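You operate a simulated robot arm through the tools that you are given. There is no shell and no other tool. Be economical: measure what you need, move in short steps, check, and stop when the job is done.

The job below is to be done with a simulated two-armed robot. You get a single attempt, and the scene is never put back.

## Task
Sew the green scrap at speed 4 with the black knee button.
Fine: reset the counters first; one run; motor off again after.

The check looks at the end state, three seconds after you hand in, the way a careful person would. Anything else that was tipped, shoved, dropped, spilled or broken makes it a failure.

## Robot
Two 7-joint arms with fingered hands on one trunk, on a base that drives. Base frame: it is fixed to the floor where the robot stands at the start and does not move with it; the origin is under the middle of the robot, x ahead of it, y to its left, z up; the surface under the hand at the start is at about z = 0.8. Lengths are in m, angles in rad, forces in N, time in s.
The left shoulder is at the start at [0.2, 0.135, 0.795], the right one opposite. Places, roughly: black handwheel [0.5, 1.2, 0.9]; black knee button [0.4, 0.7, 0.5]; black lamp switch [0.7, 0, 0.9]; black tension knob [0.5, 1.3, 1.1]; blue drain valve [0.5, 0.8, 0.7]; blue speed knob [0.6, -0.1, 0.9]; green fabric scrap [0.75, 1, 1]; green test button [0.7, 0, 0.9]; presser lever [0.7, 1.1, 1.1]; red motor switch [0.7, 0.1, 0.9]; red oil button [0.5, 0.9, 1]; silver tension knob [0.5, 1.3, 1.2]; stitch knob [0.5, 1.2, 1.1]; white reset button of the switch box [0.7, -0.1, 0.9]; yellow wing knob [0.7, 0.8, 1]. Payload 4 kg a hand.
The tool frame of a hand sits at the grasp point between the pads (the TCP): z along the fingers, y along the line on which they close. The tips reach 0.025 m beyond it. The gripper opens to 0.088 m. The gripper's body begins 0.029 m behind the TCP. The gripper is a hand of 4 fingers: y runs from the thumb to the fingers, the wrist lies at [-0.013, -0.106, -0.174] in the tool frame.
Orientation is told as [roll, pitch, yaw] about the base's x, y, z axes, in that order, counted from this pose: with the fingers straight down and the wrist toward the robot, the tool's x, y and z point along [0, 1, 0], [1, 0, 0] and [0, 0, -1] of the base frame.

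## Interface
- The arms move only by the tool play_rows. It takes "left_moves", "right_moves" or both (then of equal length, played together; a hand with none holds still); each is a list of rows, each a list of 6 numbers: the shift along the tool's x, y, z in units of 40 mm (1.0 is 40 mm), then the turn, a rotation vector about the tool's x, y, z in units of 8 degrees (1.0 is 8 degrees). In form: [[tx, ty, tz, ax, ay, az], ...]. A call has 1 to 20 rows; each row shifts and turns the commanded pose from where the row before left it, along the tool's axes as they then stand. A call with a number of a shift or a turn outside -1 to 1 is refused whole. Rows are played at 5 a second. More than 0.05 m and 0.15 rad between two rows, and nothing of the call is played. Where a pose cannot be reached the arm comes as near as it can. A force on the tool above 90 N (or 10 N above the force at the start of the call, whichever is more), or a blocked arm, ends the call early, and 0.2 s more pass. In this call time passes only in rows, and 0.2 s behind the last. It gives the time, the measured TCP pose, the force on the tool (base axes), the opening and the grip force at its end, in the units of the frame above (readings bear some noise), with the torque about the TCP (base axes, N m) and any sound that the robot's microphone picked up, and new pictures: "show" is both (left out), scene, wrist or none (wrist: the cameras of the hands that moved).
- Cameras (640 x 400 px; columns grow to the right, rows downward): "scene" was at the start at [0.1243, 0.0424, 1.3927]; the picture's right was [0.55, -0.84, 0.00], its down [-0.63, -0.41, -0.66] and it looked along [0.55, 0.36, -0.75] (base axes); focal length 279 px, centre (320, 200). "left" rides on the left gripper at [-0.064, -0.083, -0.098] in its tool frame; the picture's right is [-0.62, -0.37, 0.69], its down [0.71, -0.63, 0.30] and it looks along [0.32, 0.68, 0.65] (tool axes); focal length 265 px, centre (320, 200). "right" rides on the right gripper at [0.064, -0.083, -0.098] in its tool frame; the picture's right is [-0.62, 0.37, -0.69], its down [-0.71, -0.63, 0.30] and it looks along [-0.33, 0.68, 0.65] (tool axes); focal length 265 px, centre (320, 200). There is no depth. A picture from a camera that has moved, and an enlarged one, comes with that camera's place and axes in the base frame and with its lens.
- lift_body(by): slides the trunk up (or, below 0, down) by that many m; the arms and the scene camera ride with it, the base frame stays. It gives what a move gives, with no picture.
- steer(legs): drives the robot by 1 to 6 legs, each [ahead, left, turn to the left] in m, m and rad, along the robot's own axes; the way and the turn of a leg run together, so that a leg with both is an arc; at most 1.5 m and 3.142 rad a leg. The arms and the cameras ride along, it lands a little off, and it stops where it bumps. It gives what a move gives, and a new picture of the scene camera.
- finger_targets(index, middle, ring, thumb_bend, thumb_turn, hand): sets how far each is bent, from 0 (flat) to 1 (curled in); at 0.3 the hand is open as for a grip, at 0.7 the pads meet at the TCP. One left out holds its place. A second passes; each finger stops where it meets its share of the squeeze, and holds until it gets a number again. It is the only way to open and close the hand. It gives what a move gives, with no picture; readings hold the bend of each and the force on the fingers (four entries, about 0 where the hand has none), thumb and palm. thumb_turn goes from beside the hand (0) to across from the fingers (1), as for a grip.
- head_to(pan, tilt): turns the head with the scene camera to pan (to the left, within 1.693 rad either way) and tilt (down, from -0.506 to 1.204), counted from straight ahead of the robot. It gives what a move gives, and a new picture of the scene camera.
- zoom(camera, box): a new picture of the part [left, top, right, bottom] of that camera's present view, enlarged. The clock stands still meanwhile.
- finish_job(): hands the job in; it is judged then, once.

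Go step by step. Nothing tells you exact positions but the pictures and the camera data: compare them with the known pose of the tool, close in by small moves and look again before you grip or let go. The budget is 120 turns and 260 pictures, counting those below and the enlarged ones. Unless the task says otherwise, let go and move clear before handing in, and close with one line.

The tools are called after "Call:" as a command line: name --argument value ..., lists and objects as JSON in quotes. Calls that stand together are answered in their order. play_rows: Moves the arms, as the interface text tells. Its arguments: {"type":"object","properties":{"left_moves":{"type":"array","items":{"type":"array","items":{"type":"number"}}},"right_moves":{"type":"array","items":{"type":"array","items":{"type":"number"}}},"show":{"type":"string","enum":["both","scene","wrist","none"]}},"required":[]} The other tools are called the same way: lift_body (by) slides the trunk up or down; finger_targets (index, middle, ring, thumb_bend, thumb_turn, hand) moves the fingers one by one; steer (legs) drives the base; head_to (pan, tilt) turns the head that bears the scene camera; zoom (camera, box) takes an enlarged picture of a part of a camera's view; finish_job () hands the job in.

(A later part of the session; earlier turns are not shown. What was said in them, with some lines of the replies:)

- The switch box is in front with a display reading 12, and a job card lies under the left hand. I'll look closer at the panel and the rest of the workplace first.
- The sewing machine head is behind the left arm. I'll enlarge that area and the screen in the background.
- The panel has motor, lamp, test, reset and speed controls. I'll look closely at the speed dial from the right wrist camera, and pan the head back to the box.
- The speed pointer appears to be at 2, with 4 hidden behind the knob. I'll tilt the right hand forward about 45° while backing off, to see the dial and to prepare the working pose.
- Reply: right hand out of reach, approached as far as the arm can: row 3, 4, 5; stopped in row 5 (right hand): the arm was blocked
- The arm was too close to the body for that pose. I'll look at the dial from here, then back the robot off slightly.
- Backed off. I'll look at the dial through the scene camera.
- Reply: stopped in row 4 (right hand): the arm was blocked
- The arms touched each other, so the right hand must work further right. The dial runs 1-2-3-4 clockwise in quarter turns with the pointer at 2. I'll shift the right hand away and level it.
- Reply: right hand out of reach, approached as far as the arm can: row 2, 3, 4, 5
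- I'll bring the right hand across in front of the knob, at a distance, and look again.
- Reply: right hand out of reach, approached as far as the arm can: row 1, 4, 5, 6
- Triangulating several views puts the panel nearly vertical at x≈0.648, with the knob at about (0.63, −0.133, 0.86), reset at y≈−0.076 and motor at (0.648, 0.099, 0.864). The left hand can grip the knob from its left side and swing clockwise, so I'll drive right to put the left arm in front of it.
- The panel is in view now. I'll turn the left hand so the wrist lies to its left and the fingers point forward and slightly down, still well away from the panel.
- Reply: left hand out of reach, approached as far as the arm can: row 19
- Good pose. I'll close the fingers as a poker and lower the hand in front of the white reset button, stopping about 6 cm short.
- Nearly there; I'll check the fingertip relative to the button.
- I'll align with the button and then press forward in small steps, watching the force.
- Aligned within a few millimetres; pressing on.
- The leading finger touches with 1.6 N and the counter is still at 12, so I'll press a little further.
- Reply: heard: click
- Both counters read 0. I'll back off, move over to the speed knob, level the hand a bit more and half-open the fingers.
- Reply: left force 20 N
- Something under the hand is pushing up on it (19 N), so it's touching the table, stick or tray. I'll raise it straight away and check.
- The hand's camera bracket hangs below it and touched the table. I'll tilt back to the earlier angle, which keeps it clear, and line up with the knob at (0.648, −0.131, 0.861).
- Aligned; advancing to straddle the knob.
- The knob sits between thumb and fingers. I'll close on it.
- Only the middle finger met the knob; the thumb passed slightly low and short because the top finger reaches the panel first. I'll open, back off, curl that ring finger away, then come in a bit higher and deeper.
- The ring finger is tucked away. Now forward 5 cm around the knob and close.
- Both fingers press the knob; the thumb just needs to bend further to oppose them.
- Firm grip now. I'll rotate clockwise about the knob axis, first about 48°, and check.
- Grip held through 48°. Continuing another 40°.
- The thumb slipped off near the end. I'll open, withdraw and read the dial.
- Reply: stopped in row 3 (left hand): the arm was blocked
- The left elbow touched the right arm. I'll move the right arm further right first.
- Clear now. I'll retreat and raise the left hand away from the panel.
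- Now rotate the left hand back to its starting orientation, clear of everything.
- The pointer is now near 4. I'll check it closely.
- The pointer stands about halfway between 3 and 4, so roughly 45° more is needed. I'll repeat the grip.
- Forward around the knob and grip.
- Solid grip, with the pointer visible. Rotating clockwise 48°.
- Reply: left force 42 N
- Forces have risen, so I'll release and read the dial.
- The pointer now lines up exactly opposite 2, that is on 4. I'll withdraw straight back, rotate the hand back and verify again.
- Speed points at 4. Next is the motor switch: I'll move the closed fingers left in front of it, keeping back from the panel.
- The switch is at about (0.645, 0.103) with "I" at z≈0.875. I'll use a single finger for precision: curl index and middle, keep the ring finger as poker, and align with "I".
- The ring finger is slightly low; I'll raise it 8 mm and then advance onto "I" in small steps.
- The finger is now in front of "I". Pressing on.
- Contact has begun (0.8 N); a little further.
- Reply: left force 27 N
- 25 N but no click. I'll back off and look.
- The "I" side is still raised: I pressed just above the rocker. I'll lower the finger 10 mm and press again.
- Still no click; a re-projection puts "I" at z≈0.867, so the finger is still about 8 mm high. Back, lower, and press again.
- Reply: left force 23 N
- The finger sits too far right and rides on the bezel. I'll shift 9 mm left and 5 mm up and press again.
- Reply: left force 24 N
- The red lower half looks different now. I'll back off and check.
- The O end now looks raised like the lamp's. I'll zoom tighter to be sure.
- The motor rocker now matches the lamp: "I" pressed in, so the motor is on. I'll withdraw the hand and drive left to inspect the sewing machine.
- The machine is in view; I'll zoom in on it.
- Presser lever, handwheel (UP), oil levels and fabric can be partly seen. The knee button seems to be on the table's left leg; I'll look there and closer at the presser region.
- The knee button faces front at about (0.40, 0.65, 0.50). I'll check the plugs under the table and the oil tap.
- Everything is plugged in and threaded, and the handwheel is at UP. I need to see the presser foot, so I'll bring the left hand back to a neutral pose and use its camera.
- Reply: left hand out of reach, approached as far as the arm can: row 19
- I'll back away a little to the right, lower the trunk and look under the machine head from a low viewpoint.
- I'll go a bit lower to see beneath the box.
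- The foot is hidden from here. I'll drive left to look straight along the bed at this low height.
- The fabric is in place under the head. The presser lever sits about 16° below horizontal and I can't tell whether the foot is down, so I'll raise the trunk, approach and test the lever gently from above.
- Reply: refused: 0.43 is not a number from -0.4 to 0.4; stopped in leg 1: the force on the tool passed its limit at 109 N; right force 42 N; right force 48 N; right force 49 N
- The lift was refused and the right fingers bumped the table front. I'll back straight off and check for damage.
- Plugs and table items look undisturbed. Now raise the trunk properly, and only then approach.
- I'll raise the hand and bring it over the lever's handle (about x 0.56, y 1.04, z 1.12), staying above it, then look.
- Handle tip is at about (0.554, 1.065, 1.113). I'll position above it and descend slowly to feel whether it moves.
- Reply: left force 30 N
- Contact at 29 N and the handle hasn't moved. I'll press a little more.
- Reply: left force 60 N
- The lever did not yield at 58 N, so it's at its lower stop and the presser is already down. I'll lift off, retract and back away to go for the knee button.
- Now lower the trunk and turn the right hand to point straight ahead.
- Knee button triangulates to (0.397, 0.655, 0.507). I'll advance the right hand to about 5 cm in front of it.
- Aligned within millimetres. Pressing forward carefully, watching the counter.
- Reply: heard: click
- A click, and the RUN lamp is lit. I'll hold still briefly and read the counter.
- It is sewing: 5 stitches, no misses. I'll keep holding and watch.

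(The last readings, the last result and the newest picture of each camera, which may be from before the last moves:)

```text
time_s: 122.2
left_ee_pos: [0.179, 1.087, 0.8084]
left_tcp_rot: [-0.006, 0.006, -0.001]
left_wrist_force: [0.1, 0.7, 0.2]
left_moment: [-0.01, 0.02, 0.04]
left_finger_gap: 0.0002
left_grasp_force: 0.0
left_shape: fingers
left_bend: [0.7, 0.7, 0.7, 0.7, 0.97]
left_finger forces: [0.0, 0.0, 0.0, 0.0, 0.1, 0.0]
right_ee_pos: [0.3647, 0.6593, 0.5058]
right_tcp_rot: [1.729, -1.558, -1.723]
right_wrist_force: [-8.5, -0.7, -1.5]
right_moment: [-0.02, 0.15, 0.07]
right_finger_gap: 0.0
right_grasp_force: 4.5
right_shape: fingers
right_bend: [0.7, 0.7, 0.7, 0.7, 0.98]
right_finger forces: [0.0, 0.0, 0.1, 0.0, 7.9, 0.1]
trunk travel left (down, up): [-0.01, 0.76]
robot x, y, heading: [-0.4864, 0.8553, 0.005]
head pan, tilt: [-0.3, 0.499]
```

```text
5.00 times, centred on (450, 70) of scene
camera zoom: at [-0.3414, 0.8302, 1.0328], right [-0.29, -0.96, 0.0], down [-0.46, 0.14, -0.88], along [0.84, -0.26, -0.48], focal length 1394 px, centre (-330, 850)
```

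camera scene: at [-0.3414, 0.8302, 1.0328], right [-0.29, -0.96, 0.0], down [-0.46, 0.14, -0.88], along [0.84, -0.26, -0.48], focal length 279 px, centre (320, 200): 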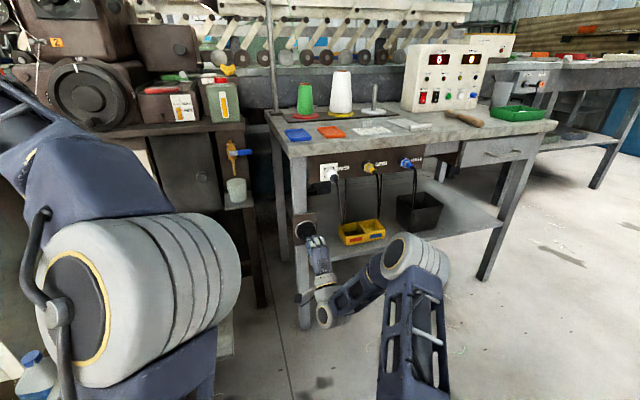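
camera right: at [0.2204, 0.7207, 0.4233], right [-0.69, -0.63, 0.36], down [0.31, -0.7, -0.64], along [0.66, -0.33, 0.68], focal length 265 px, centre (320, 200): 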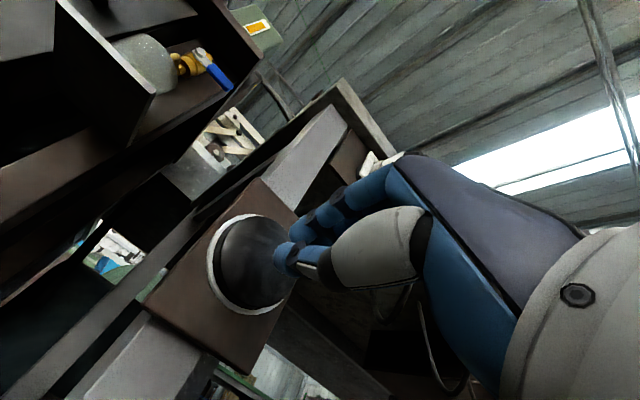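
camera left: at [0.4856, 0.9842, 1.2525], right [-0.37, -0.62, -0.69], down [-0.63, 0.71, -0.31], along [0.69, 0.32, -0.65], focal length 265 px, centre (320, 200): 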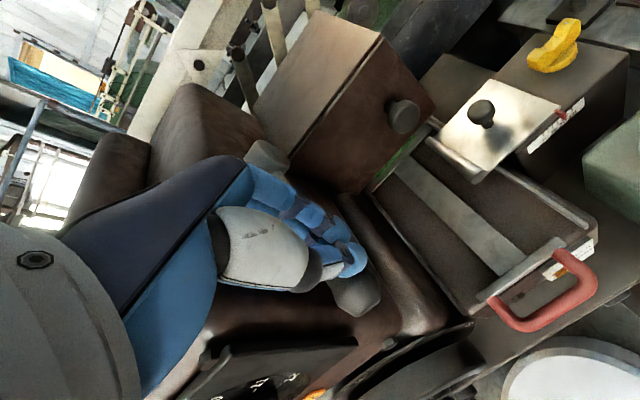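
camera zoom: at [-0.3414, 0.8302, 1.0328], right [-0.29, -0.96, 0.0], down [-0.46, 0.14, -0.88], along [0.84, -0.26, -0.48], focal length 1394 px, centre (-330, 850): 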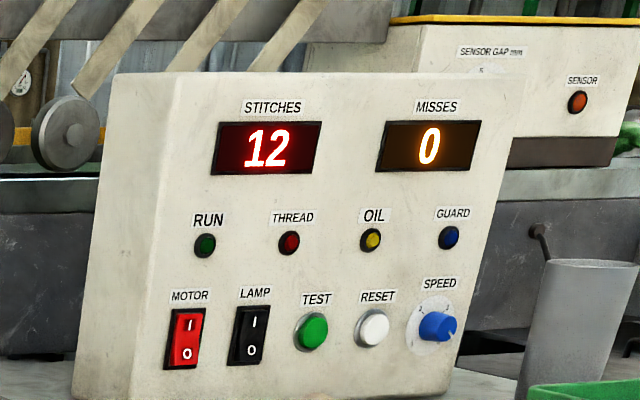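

The run finished: 12 stitches, 0 misses, RUN lamp off. I'll release the knee button, raise the trunk and fold the right arm back.

Call:
play_rows --right_moves '[[0, 0, -0.8, 0, 0, 0], [0, 0, -1, 0, 0, 0], [0, 0, -1, 0, 0, 0], [0, 0, -1, 0, 0, 0], [-0.4, 0, -0.6, 0, 0, 0]]' --show "none"

Call:
lift_body --by 0.4

Call:
play_rows --right_moves '[[-0.6, 0.5, 0, 1, 0, 0], [-0.6, 0.5, 0, 1, 0, 0], [-0.6, 0.5, 0, 1, 0, 0], [-0.6, 0.5, 0, 1, 0, 0], [-0.6, 0.5, 0, 1, 0, 0], [-0.6, 0, 0, 0, 0, 0], [-0.6, 0, 0, 0, 0, 0]]' --show "scene"

Call:
zoom --camera "scene" --box '[0, 0, 640, 400]'

```text
time_s: 123.4
left_ee_pos: [0.1793, 1.0873, 0.8092]
left_tcp_rot: [-0.006, 0.005, -0.001]
left_wrist_force: [0.5, 0.9, -0.4]
left_moment: [0.02, -0.03, -0.04]
left_finger_gap: 0.0
left_grasp_force: 0.1
left_shape: fingers
left_bend: [0.7, 0.7, 0.7, 0.7, 0.97]
left_finger forces: [0.1, 0.0, 0.0, 0.1, 0.0, 0.0]
right_ee_pos: [0.1895, 0.642, 0.5056]
right_tcp_rot: [1.792, -1.556, -1.782]
right_wrist_force: [0.8, -1.0, 0.7]
right_moment: [0.0, -0.04, 0.01]
right_finger_gap: 0.0001
right_grasp_force: 0.0
right_shape: fingers
right_bend: [0.7, 0.7, 0.7, 0.7, 0.98]
right_finger forces: [0.0, 0.0, 0.0, 0.0, 0.1, 0.0]
trunk travel left (down, up): [-0.01, 0.76]
robot x, y, heading: [-0.4834, 0.8591, 0.006]
head pan, tilt: [-0.3, 0.499]
```

```text
time_s: 127.3
left_ee_pos: [0.1802, 1.0856, 1.2091]
left_tcp_rot: [-0.007, 0.005, -0.002]
left_wrist_force: [0.5, -0.3, 0.0]
left_moment: [0.0, -0.02, 0.01]
left_finger_gap: 0.0
left_grasp_force: 0.2
left_shape: fingers
left_bend: [0.7, 0.7, 0.7, 0.7, 0.97]
left_finger forces: [0.1, 0.0, 0.0, 0.0, 0.0, 0.0]
right_ee_pos: [0.1892, 0.6413, 0.9053]
right_tcp_rot: [1.735, -1.557, -1.726]
right_wrist_force: [-0.2, 0.2, 0.6]
right_moment: [0.0, -0.04, 0.01]
right_finger_gap: 0.0
right_grasp_force: 0.0
right_shape: fingers
right_bend: [0.7, 0.7, 0.7, 0.7, 0.98]
right_finger forces: [0.1, 0.0, 0.0, 0.0, 0.0, 0.0]
trunk travel left (down, up): [-0.41, 0.36]
robot x, y, heading: [-0.4902, 0.8584, 0.007]
head pan, tilt: [-0.3, 0.499]
```

```text
time_s: 128.9
left_ee_pos: [0.1789, 1.0863, 1.2082]
left_tcp_rot: [-0.004, 0.006, -0.001]
left_wrist_force: [0.2, -0.5, 0.3]
left_moment: [0.01, 0.0, 0.01]
left_finger_gap: 0.0
left_grasp_force: 0.1
left_shape: fingers
left_bend: [0.7, 0.7, 0.7, 0.7, 0.97]
left_finger forces: [0.0, 0.0, 0.0, 0.2, 0.1, 0.1]
right_ee_pos: [0.2178, 0.4721, 0.9985]
right_tcp_rot: [0.021, -0.874, -0.007]
right_wrist_force: [0.7, -0.1, -0.4]
right_moment: [0.01, 0.02, 0.01]
right_finger_gap: 0.0001
right_grasp_force: 0.1
right_shape: fingers
right_bend: [0.7, 0.7, 0.7, 0.7, 0.98]
right_finger forces: [0.0, 0.0, 0.0, 0.0, 0.0, 0.0]
trunk travel left (down, up): [-0.41, 0.36]
robot x, y, heading: [-0.4883, 0.859, 0.005]
head pan, tilt: [-0.3, 0.499]
camera scene: at [-0.3414, 0.8304, 1.4328], right [-0.29, -0.96, 0.0], down [-0.46, 0.14, -0.88], along [0.84, -0.26, -0.48], focal length 279 px, centre (320, 200)
```

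scene: 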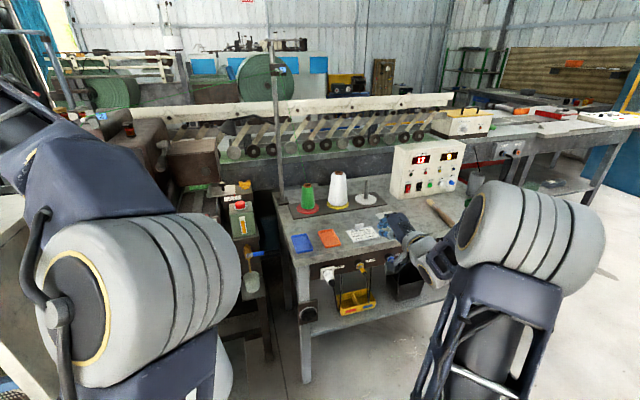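

```text
1.00 times, centred on (320, 200) of scene (not enlarged: the box is as wide or as high as the picture)
camera zoom: at [-0.3414, 0.8304, 1.4328], right [-0.29, -0.96, 0.0], down [-0.46, 0.14, -0.88], along [0.84, -0.26, -0.48], focal length 279 px, centre (320, 200)
```

zoom: 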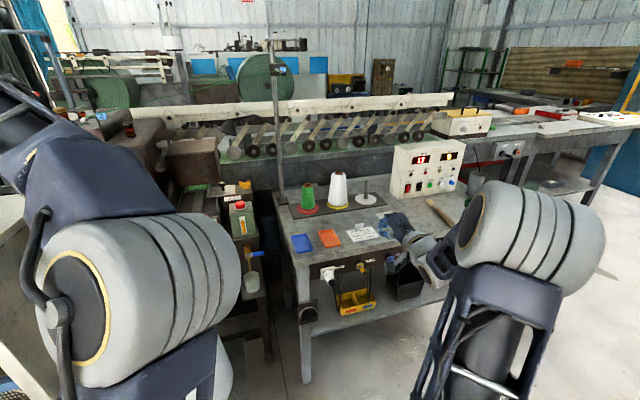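

Now drive back to the switch box position.

Call:
steer --legs '[[0, -1.165, 0], [0.26, 0, 0]]'

Call:
head_to --pan 0.15 --tilt 0.7

Call:
finger_targets --hand "left" --index 1.0 --middle 1.0 --ring 0.7 --thumb_bend 0.3

```text
time_s: 136.3
left_ee_pos: [0.4442, -0.0852, 1.2087]
left_tcp_rot: [-0.006, 0.005, -0.009]
left_wrist_force: [-0.9, -0.5, 0.3]
left_moment: [-0.05, 0.04, 0.01]
left_finger_gap: 0.0002
left_grasp_force: 0.1
left_shape: fingers
left_bend: [0.7, 0.7, 0.7, 0.7, 0.97]
left_finger forces: [0.0, 0.1, 0.0, 0.0, 0.0, 0.1]
right_ee_pos: [0.4794, -0.7012, 0.9958]
right_tcp_rot: [0.021, -0.877, -0.013]
right_wrist_force: [-0.9, 0.3, -0.1]
right_moment: [-0.01, 0.0, 0.02]
right_finger_gap: 0.0001
right_grasp_force: 0.0
right_shape: fingers
right_bend: [0.7, 0.7, 0.7, 0.7, 0.98]
right_finger forces: [0.0, 0.0, 0.0, 0.0, 0.0, 0.1]
trunk travel left (down, up): [-0.41, 0.36]
robot x, y, heading: [-0.2281, -0.3158, -0.002]
head pan, tilt: [-0.3, 0.499]
camera scene: at [-0.0774, -0.3407, 1.4328], right [-0.3, -0.95, 0.0], down [-0.46, 0.14, -0.88], along [0.84, -0.26, -0.48], focal length 279 px, centre (320, 200)
```

scene: 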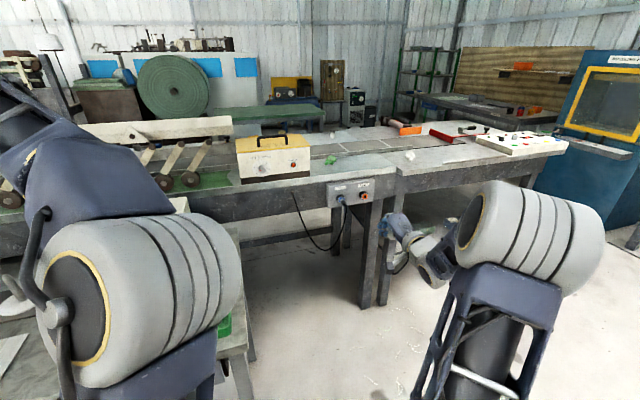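

```text
time_s: 137.2
left_ee_pos: [0.4451, -0.0874, 1.209]
left_tcp_rot: [-0.003, 0.003, -0.006]
left_wrist_force: [0.0, 0.2, -0.5]
left_moment: [-0.02, 0.01, 0.01]
left_finger_gap: 0.0
left_grasp_force: 0.0
left_shape: fingers
left_bend: [0.7, 0.7, 0.7, 0.7, 0.97]
left_finger forces: [0.0, 0.0, 0.1, 0.0, 0.1, 0.0]
right_ee_pos: [0.4789, -0.7018, 0.9972]
right_tcp_rot: [0.021, -0.876, -0.013]
right_wrist_force: [0.2, 0.2, -0.3]
right_moment: [-0.01, 0.03, 0.01]
right_finger_gap: 0.0
right_grasp_force: 0.0
right_shape: fingers
right_bend: [0.7, 0.7, 0.7, 0.7, 0.98]
right_finger forces: [0.0, 0.0, 0.0, 0.1, 0.1, 0.0]
trunk travel left (down, up): [-0.41, 0.36]
robot x, y, heading: [-0.2247, -0.3149, -0.001]
head pan, tilt: [0.15, 0.7]
camera scene: at [-0.0803, -0.3012, 1.4151], right [0.15, -0.99, 0.0], down [-0.64, -0.1, -0.77], along [0.76, 0.11, -0.64], focal length 279 px, centre (320, 200)
```

scene: 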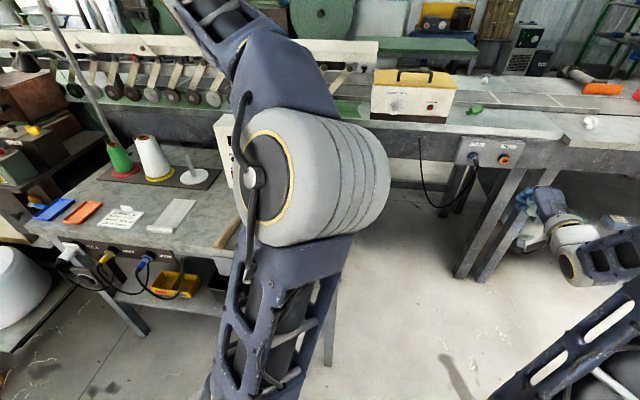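

```text
time_s: 138.2
left_ee_pos: [0.4441, -0.0873, 1.2088]
left_tcp_rot: [-0.005, 0.003, -0.007]
left_wrist_force: [0.4, 0.3, -0.2]
left_moment: [0.0, -0.03, 0.01]
left_finger_gap: 0.0527
left_grasp_force: 0.2
left_shape: fingers
left_bend: [1.0, 1.0, 0.7, 0.3, 0.97]
left_finger forces: [0.0, 0.0, 0.0, 0.0, 0.0, 0.0]
right_ee_pos: [0.4794, -0.7025, 0.9986]
right_tcp_rot: [0.022, -0.873, -0.012]
right_wrist_force: [0.1, -0.1, 0.0]
right_moment: [-0.01, 0.0, -0.01]
right_finger_gap: 0.0001
right_grasp_force: 0.0
right_shape: fingers
right_bend: [0.7, 0.7, 0.7, 0.7, 0.98]
right_finger forces: [0.0, 0.0, 0.0, 0.1, 0.0, 0.0]
trunk travel left (down, up): [-0.41, 0.36]
robot x, y, heading: [-0.218, -0.3103, 0.001]
head pan, tilt: [0.15, 0.7]
```

Turning the left hand into the same working orientation as before.

Call:
play_rows --left_moves '[[0, 0, 0, 0, 0, 1], [0, 0, 0, 0, 0, 1], [0, 0, 0, 0, 0, 1], [0, 0, 0, 0, 0, 1], [0.2, 0, 0, 0, 0, 1], [0.2, 0, 0, 0, 0, 1], [0.2, 0, 0, 0, 0, 1], [0.2, 0, 0, 0, 0, 1], [0.2, 0, 0, 0, 0, 1], [0.2, 0, 0, 0, 0, 1], [0.2, 0, 0, 0, 0, 1], [0, -0.6, 0, 0, 1, 0.2], [0, -0.6, 0, 0, 1, 0], [0, -0.6, 0, 0, 1, 0], [0, -0.6, 0, 0, 1, 0], [0, -0.6, 0, 0, 1, 0], [0, -0.6, 0, 0, 1, 0], [0, -0.6, 0, 0, 1, 0], [0, -0.6, 0, 0, 0.7, 0]]'

```text
time_s: 142.2
left_ee_pos: [0.4602, 0.1142, 1.181]
left_tcp_rot: [1.027, 0.012, -1.502]
left_wrist_force: [-0.1, -0.9, 0.6]
left_moment: [-0.04, -0.01, 0.01]
left_finger_gap: 0.0527
left_grasp_force: 0.0
left_shape: fingers
left_bend: [1.0, 1.0, 0.7, 0.3, 0.97]
left_finger forces: [0.1, 0.0, 0.1, 0.0, 0.0, 0.0]
left hand out of reach, approached as far as the arm can: row 9, 10, 11
right_ee_pos: [0.4808, -0.7022, 0.997]
right_tcp_rot: [0.021, -0.874, -0.014]
right_wrist_force: [-0.6, -0.8, 0.4]
right_moment: [0.02, 0.01, 0.0]
right_finger_gap: 0.0
right_grasp_force: 0.1
right_shape: fingers
right_bend: [0.7, 0.7, 0.7, 0.7, 0.98]
right_finger forces: [0.0, 0.1, 0.1, 0.0, 0.1, 0.1]
trunk travel left (down, up): [-0.41, 0.36]
robot x, y, heading: [-0.2216, -0.3144, -0.003]
head pan, tilt: [0.15, 0.7]
camera scene: at [-0.0803, -0.3013, 1.4151], right [0.15, -0.99, 0.0], down [-0.64, -0.1, -0.76], along [0.76, 0.11, -0.64], focal length 279 px, centre (320, 200)
camera left: at [0.3381, 0.1891, 1.1782], right [0.25, 0.39, -0.89], down [0.59, 0.67, 0.46], along [0.77, -0.63, -0.07], focal length 265 px, centre (320, 200)
```

scene: 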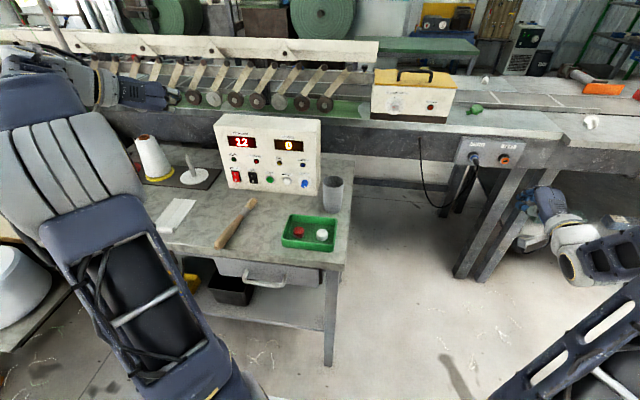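
left: 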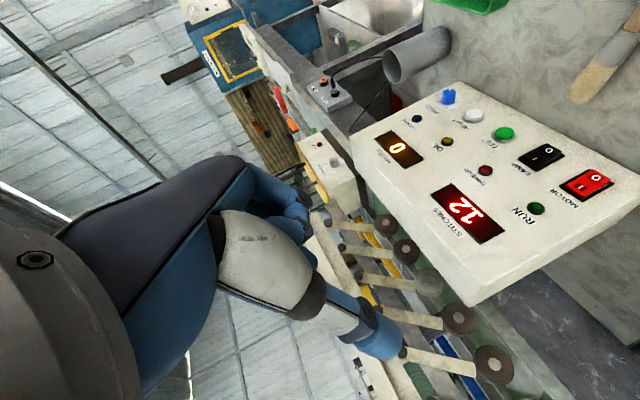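

Moving down in front of the motor switch, stopping short.

Call:
play_rows --left_moves '[[0, 0, 0, -0.43, 0.34, 0.26], [-0.72, 0.01, 0.8, 0, 0, 0], [-0.72, 0.01, 0.8, 0, 0, 0], [-0.72, 0.01, 0.8, 0, 0, 0], [-0.72, 0.01, 0.8, 0, 0, 0], [-0.72, 0.01, 0.8, 0, 0, 0], [-0.72, 0.01, 0.8, 0, 0, 0], [-0.72, 0.01, 0.8, 0, 0, 0]]' --show "wrist"

Call:
zoom --camera "scene" --box '[190, 140, 270, 200]'

```text
time_s: 144.0
left_ee_pos: [0.5603, 0.1144, 0.8957]
left_tcp_rot: [1.073, 0.012, -1.574]
left_wrist_force: [0.1, -0.5, -0.7]
left_moment: [0.04, -0.01, -0.02]
left_finger_gap: 0.0526
left_grasp_force: 0.1
left_shape: fingers
left_bend: [1.0, 1.0, 0.7, 0.3, 0.97]
left_finger forces: [0.0, 0.0, 0.0, 0.0, 0.1, 0.0]
right_ee_pos: [0.48, -0.7011, 0.9973]
right_tcp_rot: [0.02, -0.873, -0.012]
right_wrist_force: [-0.5, -0.3, 0.5]
right_moment: [-0.02, -0.01, -0.04]
right_finger_gap: 0.0
right_grasp_force: 0.0
right_shape: fingers
right_bend: [0.7, 0.7, 0.7, 0.7, 0.98]
right_finger forces: [0.1, 0.0, 0.0, 0.0, 0.0, 0.0]
trunk travel left (down, up): [-0.41, 0.36]
robot x, y, heading: [-0.2212, -0.3134, -0.003]
head pan, tilt: [0.15, 0.7]
camera left: at [0.4454, 0.1979, 0.8886], right [0.31, 0.38, -0.87], down [0.61, 0.62, 0.49], along [0.73, -0.69, -0.04], focal length 265 px, centre (320, 200)
```

left: 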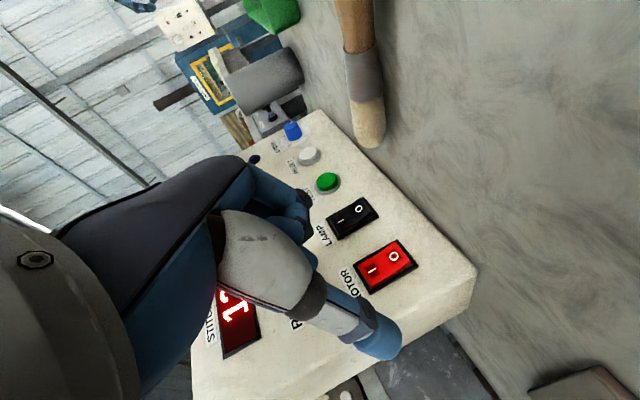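

```text
6.67 times, centred on (230, 170) of scene
camera zoom: at [-0.0805, -0.3012, 1.4152], right [0.15, -0.99, 0.0], down [-0.64, -0.1, -0.76], along [0.76, 0.11, -0.64], focal length 1859 px, centre (920, 400)
```

zoom: 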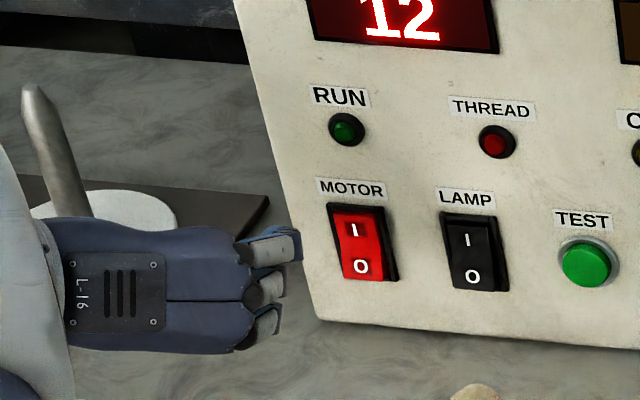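

Motor is on; lowering to the "O" half and approaching.

Call:
play_rows --left_moves '[[-0.36, 0.04, 0.76, 0, 0, 0], [-0.35, 0.04, 0.76, 0, 0, 0], [0.12, 0, 0.22, 0, 0, 0]]' --show "none"

Call:
zoom --camera "scene" --box '[190, 140, 270, 200]'

```text
time_s: 144.8
left_ee_pos: [0.6096, 0.1116, 0.8421]
left_tcp_rot: [1.073, 0.01, -1.575]
left_wrist_force: [-0.1, 0.2, 0.8]
left_moment: [0.0, -0.03, -0.01]
left_finger_gap: 0.0525
left_grasp_force: 0.0
left_shape: fingers
left_bend: [1.0, 1.0, 0.7, 0.3, 0.97]
left_finger forces: [0.0, 0.0, 0.1, 0.0, 0.0, 0.0]
right_ee_pos: [0.4785, -0.7014, 0.9963]
right_tcp_rot: [0.021, -0.874, -0.011]
right_wrist_force: [0.5, 0.7, 0.3]
right_moment: [0.0, -0.01, 0.02]
right_finger_gap: 0.0
right_grasp_force: 0.2
right_shape: fingers
right_bend: [0.7, 0.7, 0.7, 0.7, 0.98]
right_finger forces: [0.0, 0.1, 0.0, 0.1, 0.1, 0.0]
trunk travel left (down, up): [-0.41, 0.36]
robot x, y, heading: [-0.2261, -0.3132, 0.001]
head pan, tilt: [0.15, 0.7]
```

```text
6.67 times, centred on (230, 170) of scene
camera zoom: at [-0.0804, -0.3011, 1.4151], right [0.15, -0.99, 0.0], down [-0.64, -0.1, -0.76], along [0.76, 0.11, -0.64], focal length 1859 px, centre (920, 400)
```

zoom: 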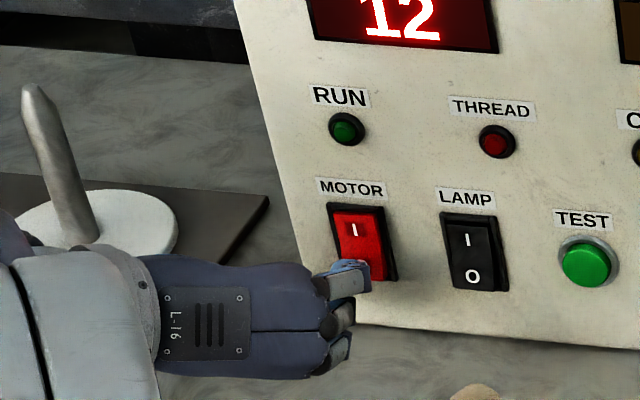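

Finger is in front of "O". Pressing.

Call:
play_rows --left_moves '[[0.06, 0, 0.11, 0, 0, 0], [0.06, 0, 0.11, 0, 0, 0], [0.06, 0, 0.11, 0, 0, 0], [0.06, 0, 0.11, 0, 0, 0]]' --show "none"

Call:
zoom --camera "scene" --box '[190, 140, 270, 200]'

```text
time_s: 145.8
left_ee_pos: [0.6275, 0.1114, 0.8389]
left_tcp_rot: [1.065, 0.01, -1.576]
left_wrist_force: [-32.8, -9.0, -11.4]
left_moment: [0.14, -0.3, -0.23]
left_finger_gap: 0.0526
left_grasp_force: 16.5
left_shape: fingers
left_bend: [1.0, 1.0, 0.78, 0.3, 0.97]
left_finger forces: [0.0, 0.0, 33.5, 0.0, 0.0, 0.1]
right_ee_pos: [0.4791, -0.7011, 0.9974]
right_tcp_rot: [0.022, -0.873, -0.012]
right_wrist_force: [-0.1, 0.7, -0.6]
right_moment: [-0.02, -0.02, -0.01]
right_finger_gap: 0.0
right_grasp_force: 0.0
right_shape: fingers
right_bend: [0.7, 0.7, 0.7, 0.7, 0.98]
right_finger forces: [0.0, 0.0, 0.0, 0.0, 0.0, 0.0]
trunk travel left (down, up): [-0.41, 0.36]
robot x, y, heading: [-0.2237, -0.3161, 0.001]
head pan, tilt: [0.15, 0.7]
```

```text
6.67 times, centred on (230, 170) of scene
camera zoom: at [-0.0811, -0.3012, 1.4149], right [0.15, -0.99, 0.0], down [-0.64, -0.1, -0.77], along [0.76, 0.11, -0.64], focal length 1859 px, centre (920, 400)
```

zoom: 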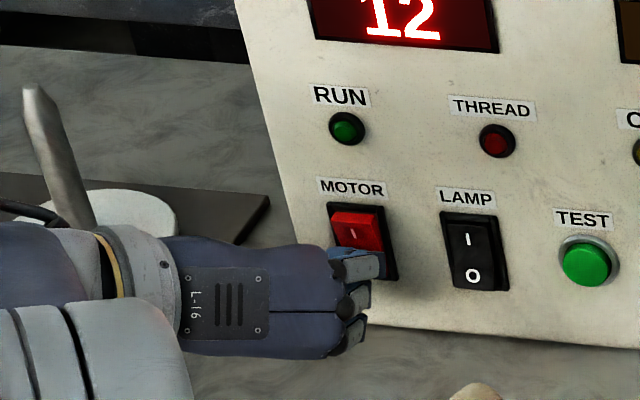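

The top of the rocker has swung out, so the motor is off. I'll retreat and verify.

Call:
play_rows --left_moves '[[-0.24, 0, -0.44, 0, 0, 0], [-0.24, 0, -0.44, 0, 0, 0], [0.2, 0, -0.9, 0, 0, 0], [0.36, 0, -0.9, 0, 0, 0], [0.36, 0, -0.6, 0, 0, 0]]' --show "none"

Call:
zoom --camera "scene" --box '[200, 110, 330, 200]'

Call:
zoom --camera "scene" --box '[0, 90, 360, 320]'

```text
time_s: 147.0
left_ee_pos: [0.5242, 0.1101, 0.9201]
left_tcp_rot: [1.073, 0.009, -1.575]
left_wrist_force: [0.5, 0.0, -0.6]
left_moment: [0.03, 0.01, 0.0]
left_finger_gap: 0.0527
left_grasp_force: 0.0
left_shape: fingers
left_bend: [1.0, 1.0, 0.7, 0.3, 0.97]
left_finger forces: [0.1, 0.0, 0.0, 0.1, 0.0, 0.1]
right_ee_pos: [0.4802, -0.7012, 0.9971]
right_tcp_rot: [0.021, -0.874, -0.012]
right_wrist_force: [-0.2, 0.1, 0.3]
right_moment: [-0.03, 0.03, -0.01]
right_finger_gap: 0.0
right_grasp_force: 0.0
right_shape: fingers
right_bend: [0.7, 0.7, 0.7, 0.7, 0.98]
right_finger forces: [0.0, 0.0, 0.1, 0.0, 0.0, 0.0]
trunk travel left (down, up): [-0.41, 0.36]
robot x, y, heading: [-0.2234, -0.3144, -0.004]
head pan, tilt: [0.15, 0.7]
```

```text
4.44 times, centred on (265, 155) of scene
camera zoom: at [-0.0802, -0.3011, 1.415], right [0.15, -0.99, 0.0], down [-0.64, -0.1, -0.76], along [0.76, 0.11, -0.64], focal length 1239 px, centre (564, 400)
```

zoom: 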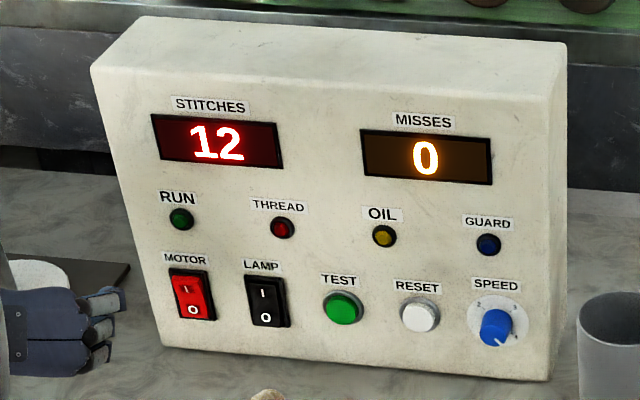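

```text
1.74 times, centred on (180, 205) of scene
camera zoom: at [-0.0802, -0.3011, 1.415], right [0.15, -0.99, 0.0], down [-0.64, -0.1, -0.76], along [0.76, 0.11, -0.64], focal length 485 px, centre (564, 191)
```

zoom: 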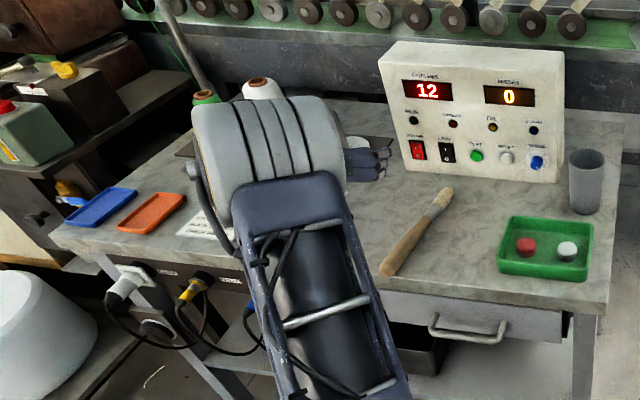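

Motor is off, speed is at 4, counters show 12 stitches and 0 misses, and nothing on the table is disturbed. I'll move clear and hand in.

Call:
play_rows --left_moves '[[0.7, 0, -0.7, 0, 0, 0], [0.7, 0, -0.7, 0, 0, 0], [0.7, 0, -0.7, 0, 0, 0]]' --show "none"

Call:
steer --legs '[[-0.2, 0, 0]]'

```text
time_s: 147.8
left_ee_pos: [0.4895, 0.1096, 1.0346]
left_tcp_rot: [1.072, 0.011, -1.576]
left_wrist_force: [0.3, -0.4, -0.5]
left_moment: [-0.01, 0.02, 0.0]
left_finger_gap: 0.0526
left_grasp_force: 0.1
left_shape: fingers
left_bend: [1.0, 1.0, 0.7, 0.3, 0.97]
left_finger forces: [0.0, 0.1, 0.0, 0.1, 0.0, 0.0]
right_ee_pos: [0.4796, -0.701, 0.9984]
right_tcp_rot: [0.02, -0.874, -0.011]
right_wrist_force: [0.0, -0.2, -0.3]
right_moment: [-0.01, 0.02, 0.02]
right_finger_gap: 0.0
right_grasp_force: 0.0
right_shape: fingers
right_bend: [0.7, 0.7, 0.7, 0.7, 0.98]
right_finger forces: [0.0, 0.0, 0.0, 0.0, 0.0, 0.0]
trunk travel left (down, up): [-0.41, 0.36]
robot x, y, heading: [-0.2213, -0.3149, -0.002]
head pan, tilt: [0.15, 0.7]
```

```text
time_s: 149.4
left_ee_pos: [0.2902, 0.1095, 1.0336]
left_tcp_rot: [1.069, 0.012, -1.576]
left_wrist_force: [-0.9, 0.0, 0.5]
left_moment: [0.03, 0.01, -0.02]
left_finger_gap: 0.0526
left_grasp_force: 0.0
left_shape: fingers
left_bend: [1.0, 1.0, 0.7, 0.3, 0.97]
left_finger forces: [0.0, 0.0, 0.0, 0.0, 0.0, 0.0]
right_ee_pos: [0.2802, -0.7025, 0.9973]
right_tcp_rot: [0.023, -0.875, -0.014]
right_wrist_force: [-0.5, -1.4, -1.4]
right_moment: [0.0, -0.03, 0.05]
right_finger_gap: 0.0003
right_grasp_force: 0.1
right_shape: fingers
right_bend: [0.7, 0.7, 0.7, 0.7, 0.98]
right_finger forces: [0.0, 0.0, 0.0, 0.0, 0.1, 0.1]
trunk travel left (down, up): [-0.41, 0.36]
robot x, y, heading: [-0.4225, -0.3121, -0.001]
head pan, tilt: [0.15, 0.7]
camera scene: at [-0.2797, -0.301, 1.4151], right [0.15, -0.99, 0.0], down [-0.64, -0.09, -0.76], along [0.76, 0.11, -0.64], focal length 279 px, centre (320, 200)
```

scene: 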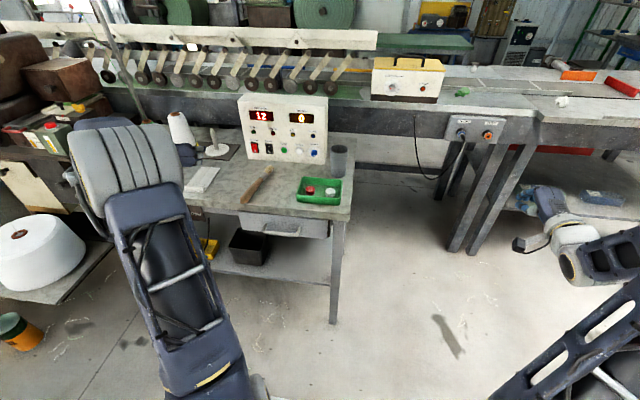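

Both arms are clear of the bench and everything looks in place, so I'm handing in.

Call:
finish_job

```text
The job is handed in.
```

I sewed the green scrap at speed 4 in one run with the black knee button: counters reset first, 12 stitches and 0 misses, motor off again after. On the way, the right hand once bumped the table front, and the plugs and items there looked undisturbed afterwards.
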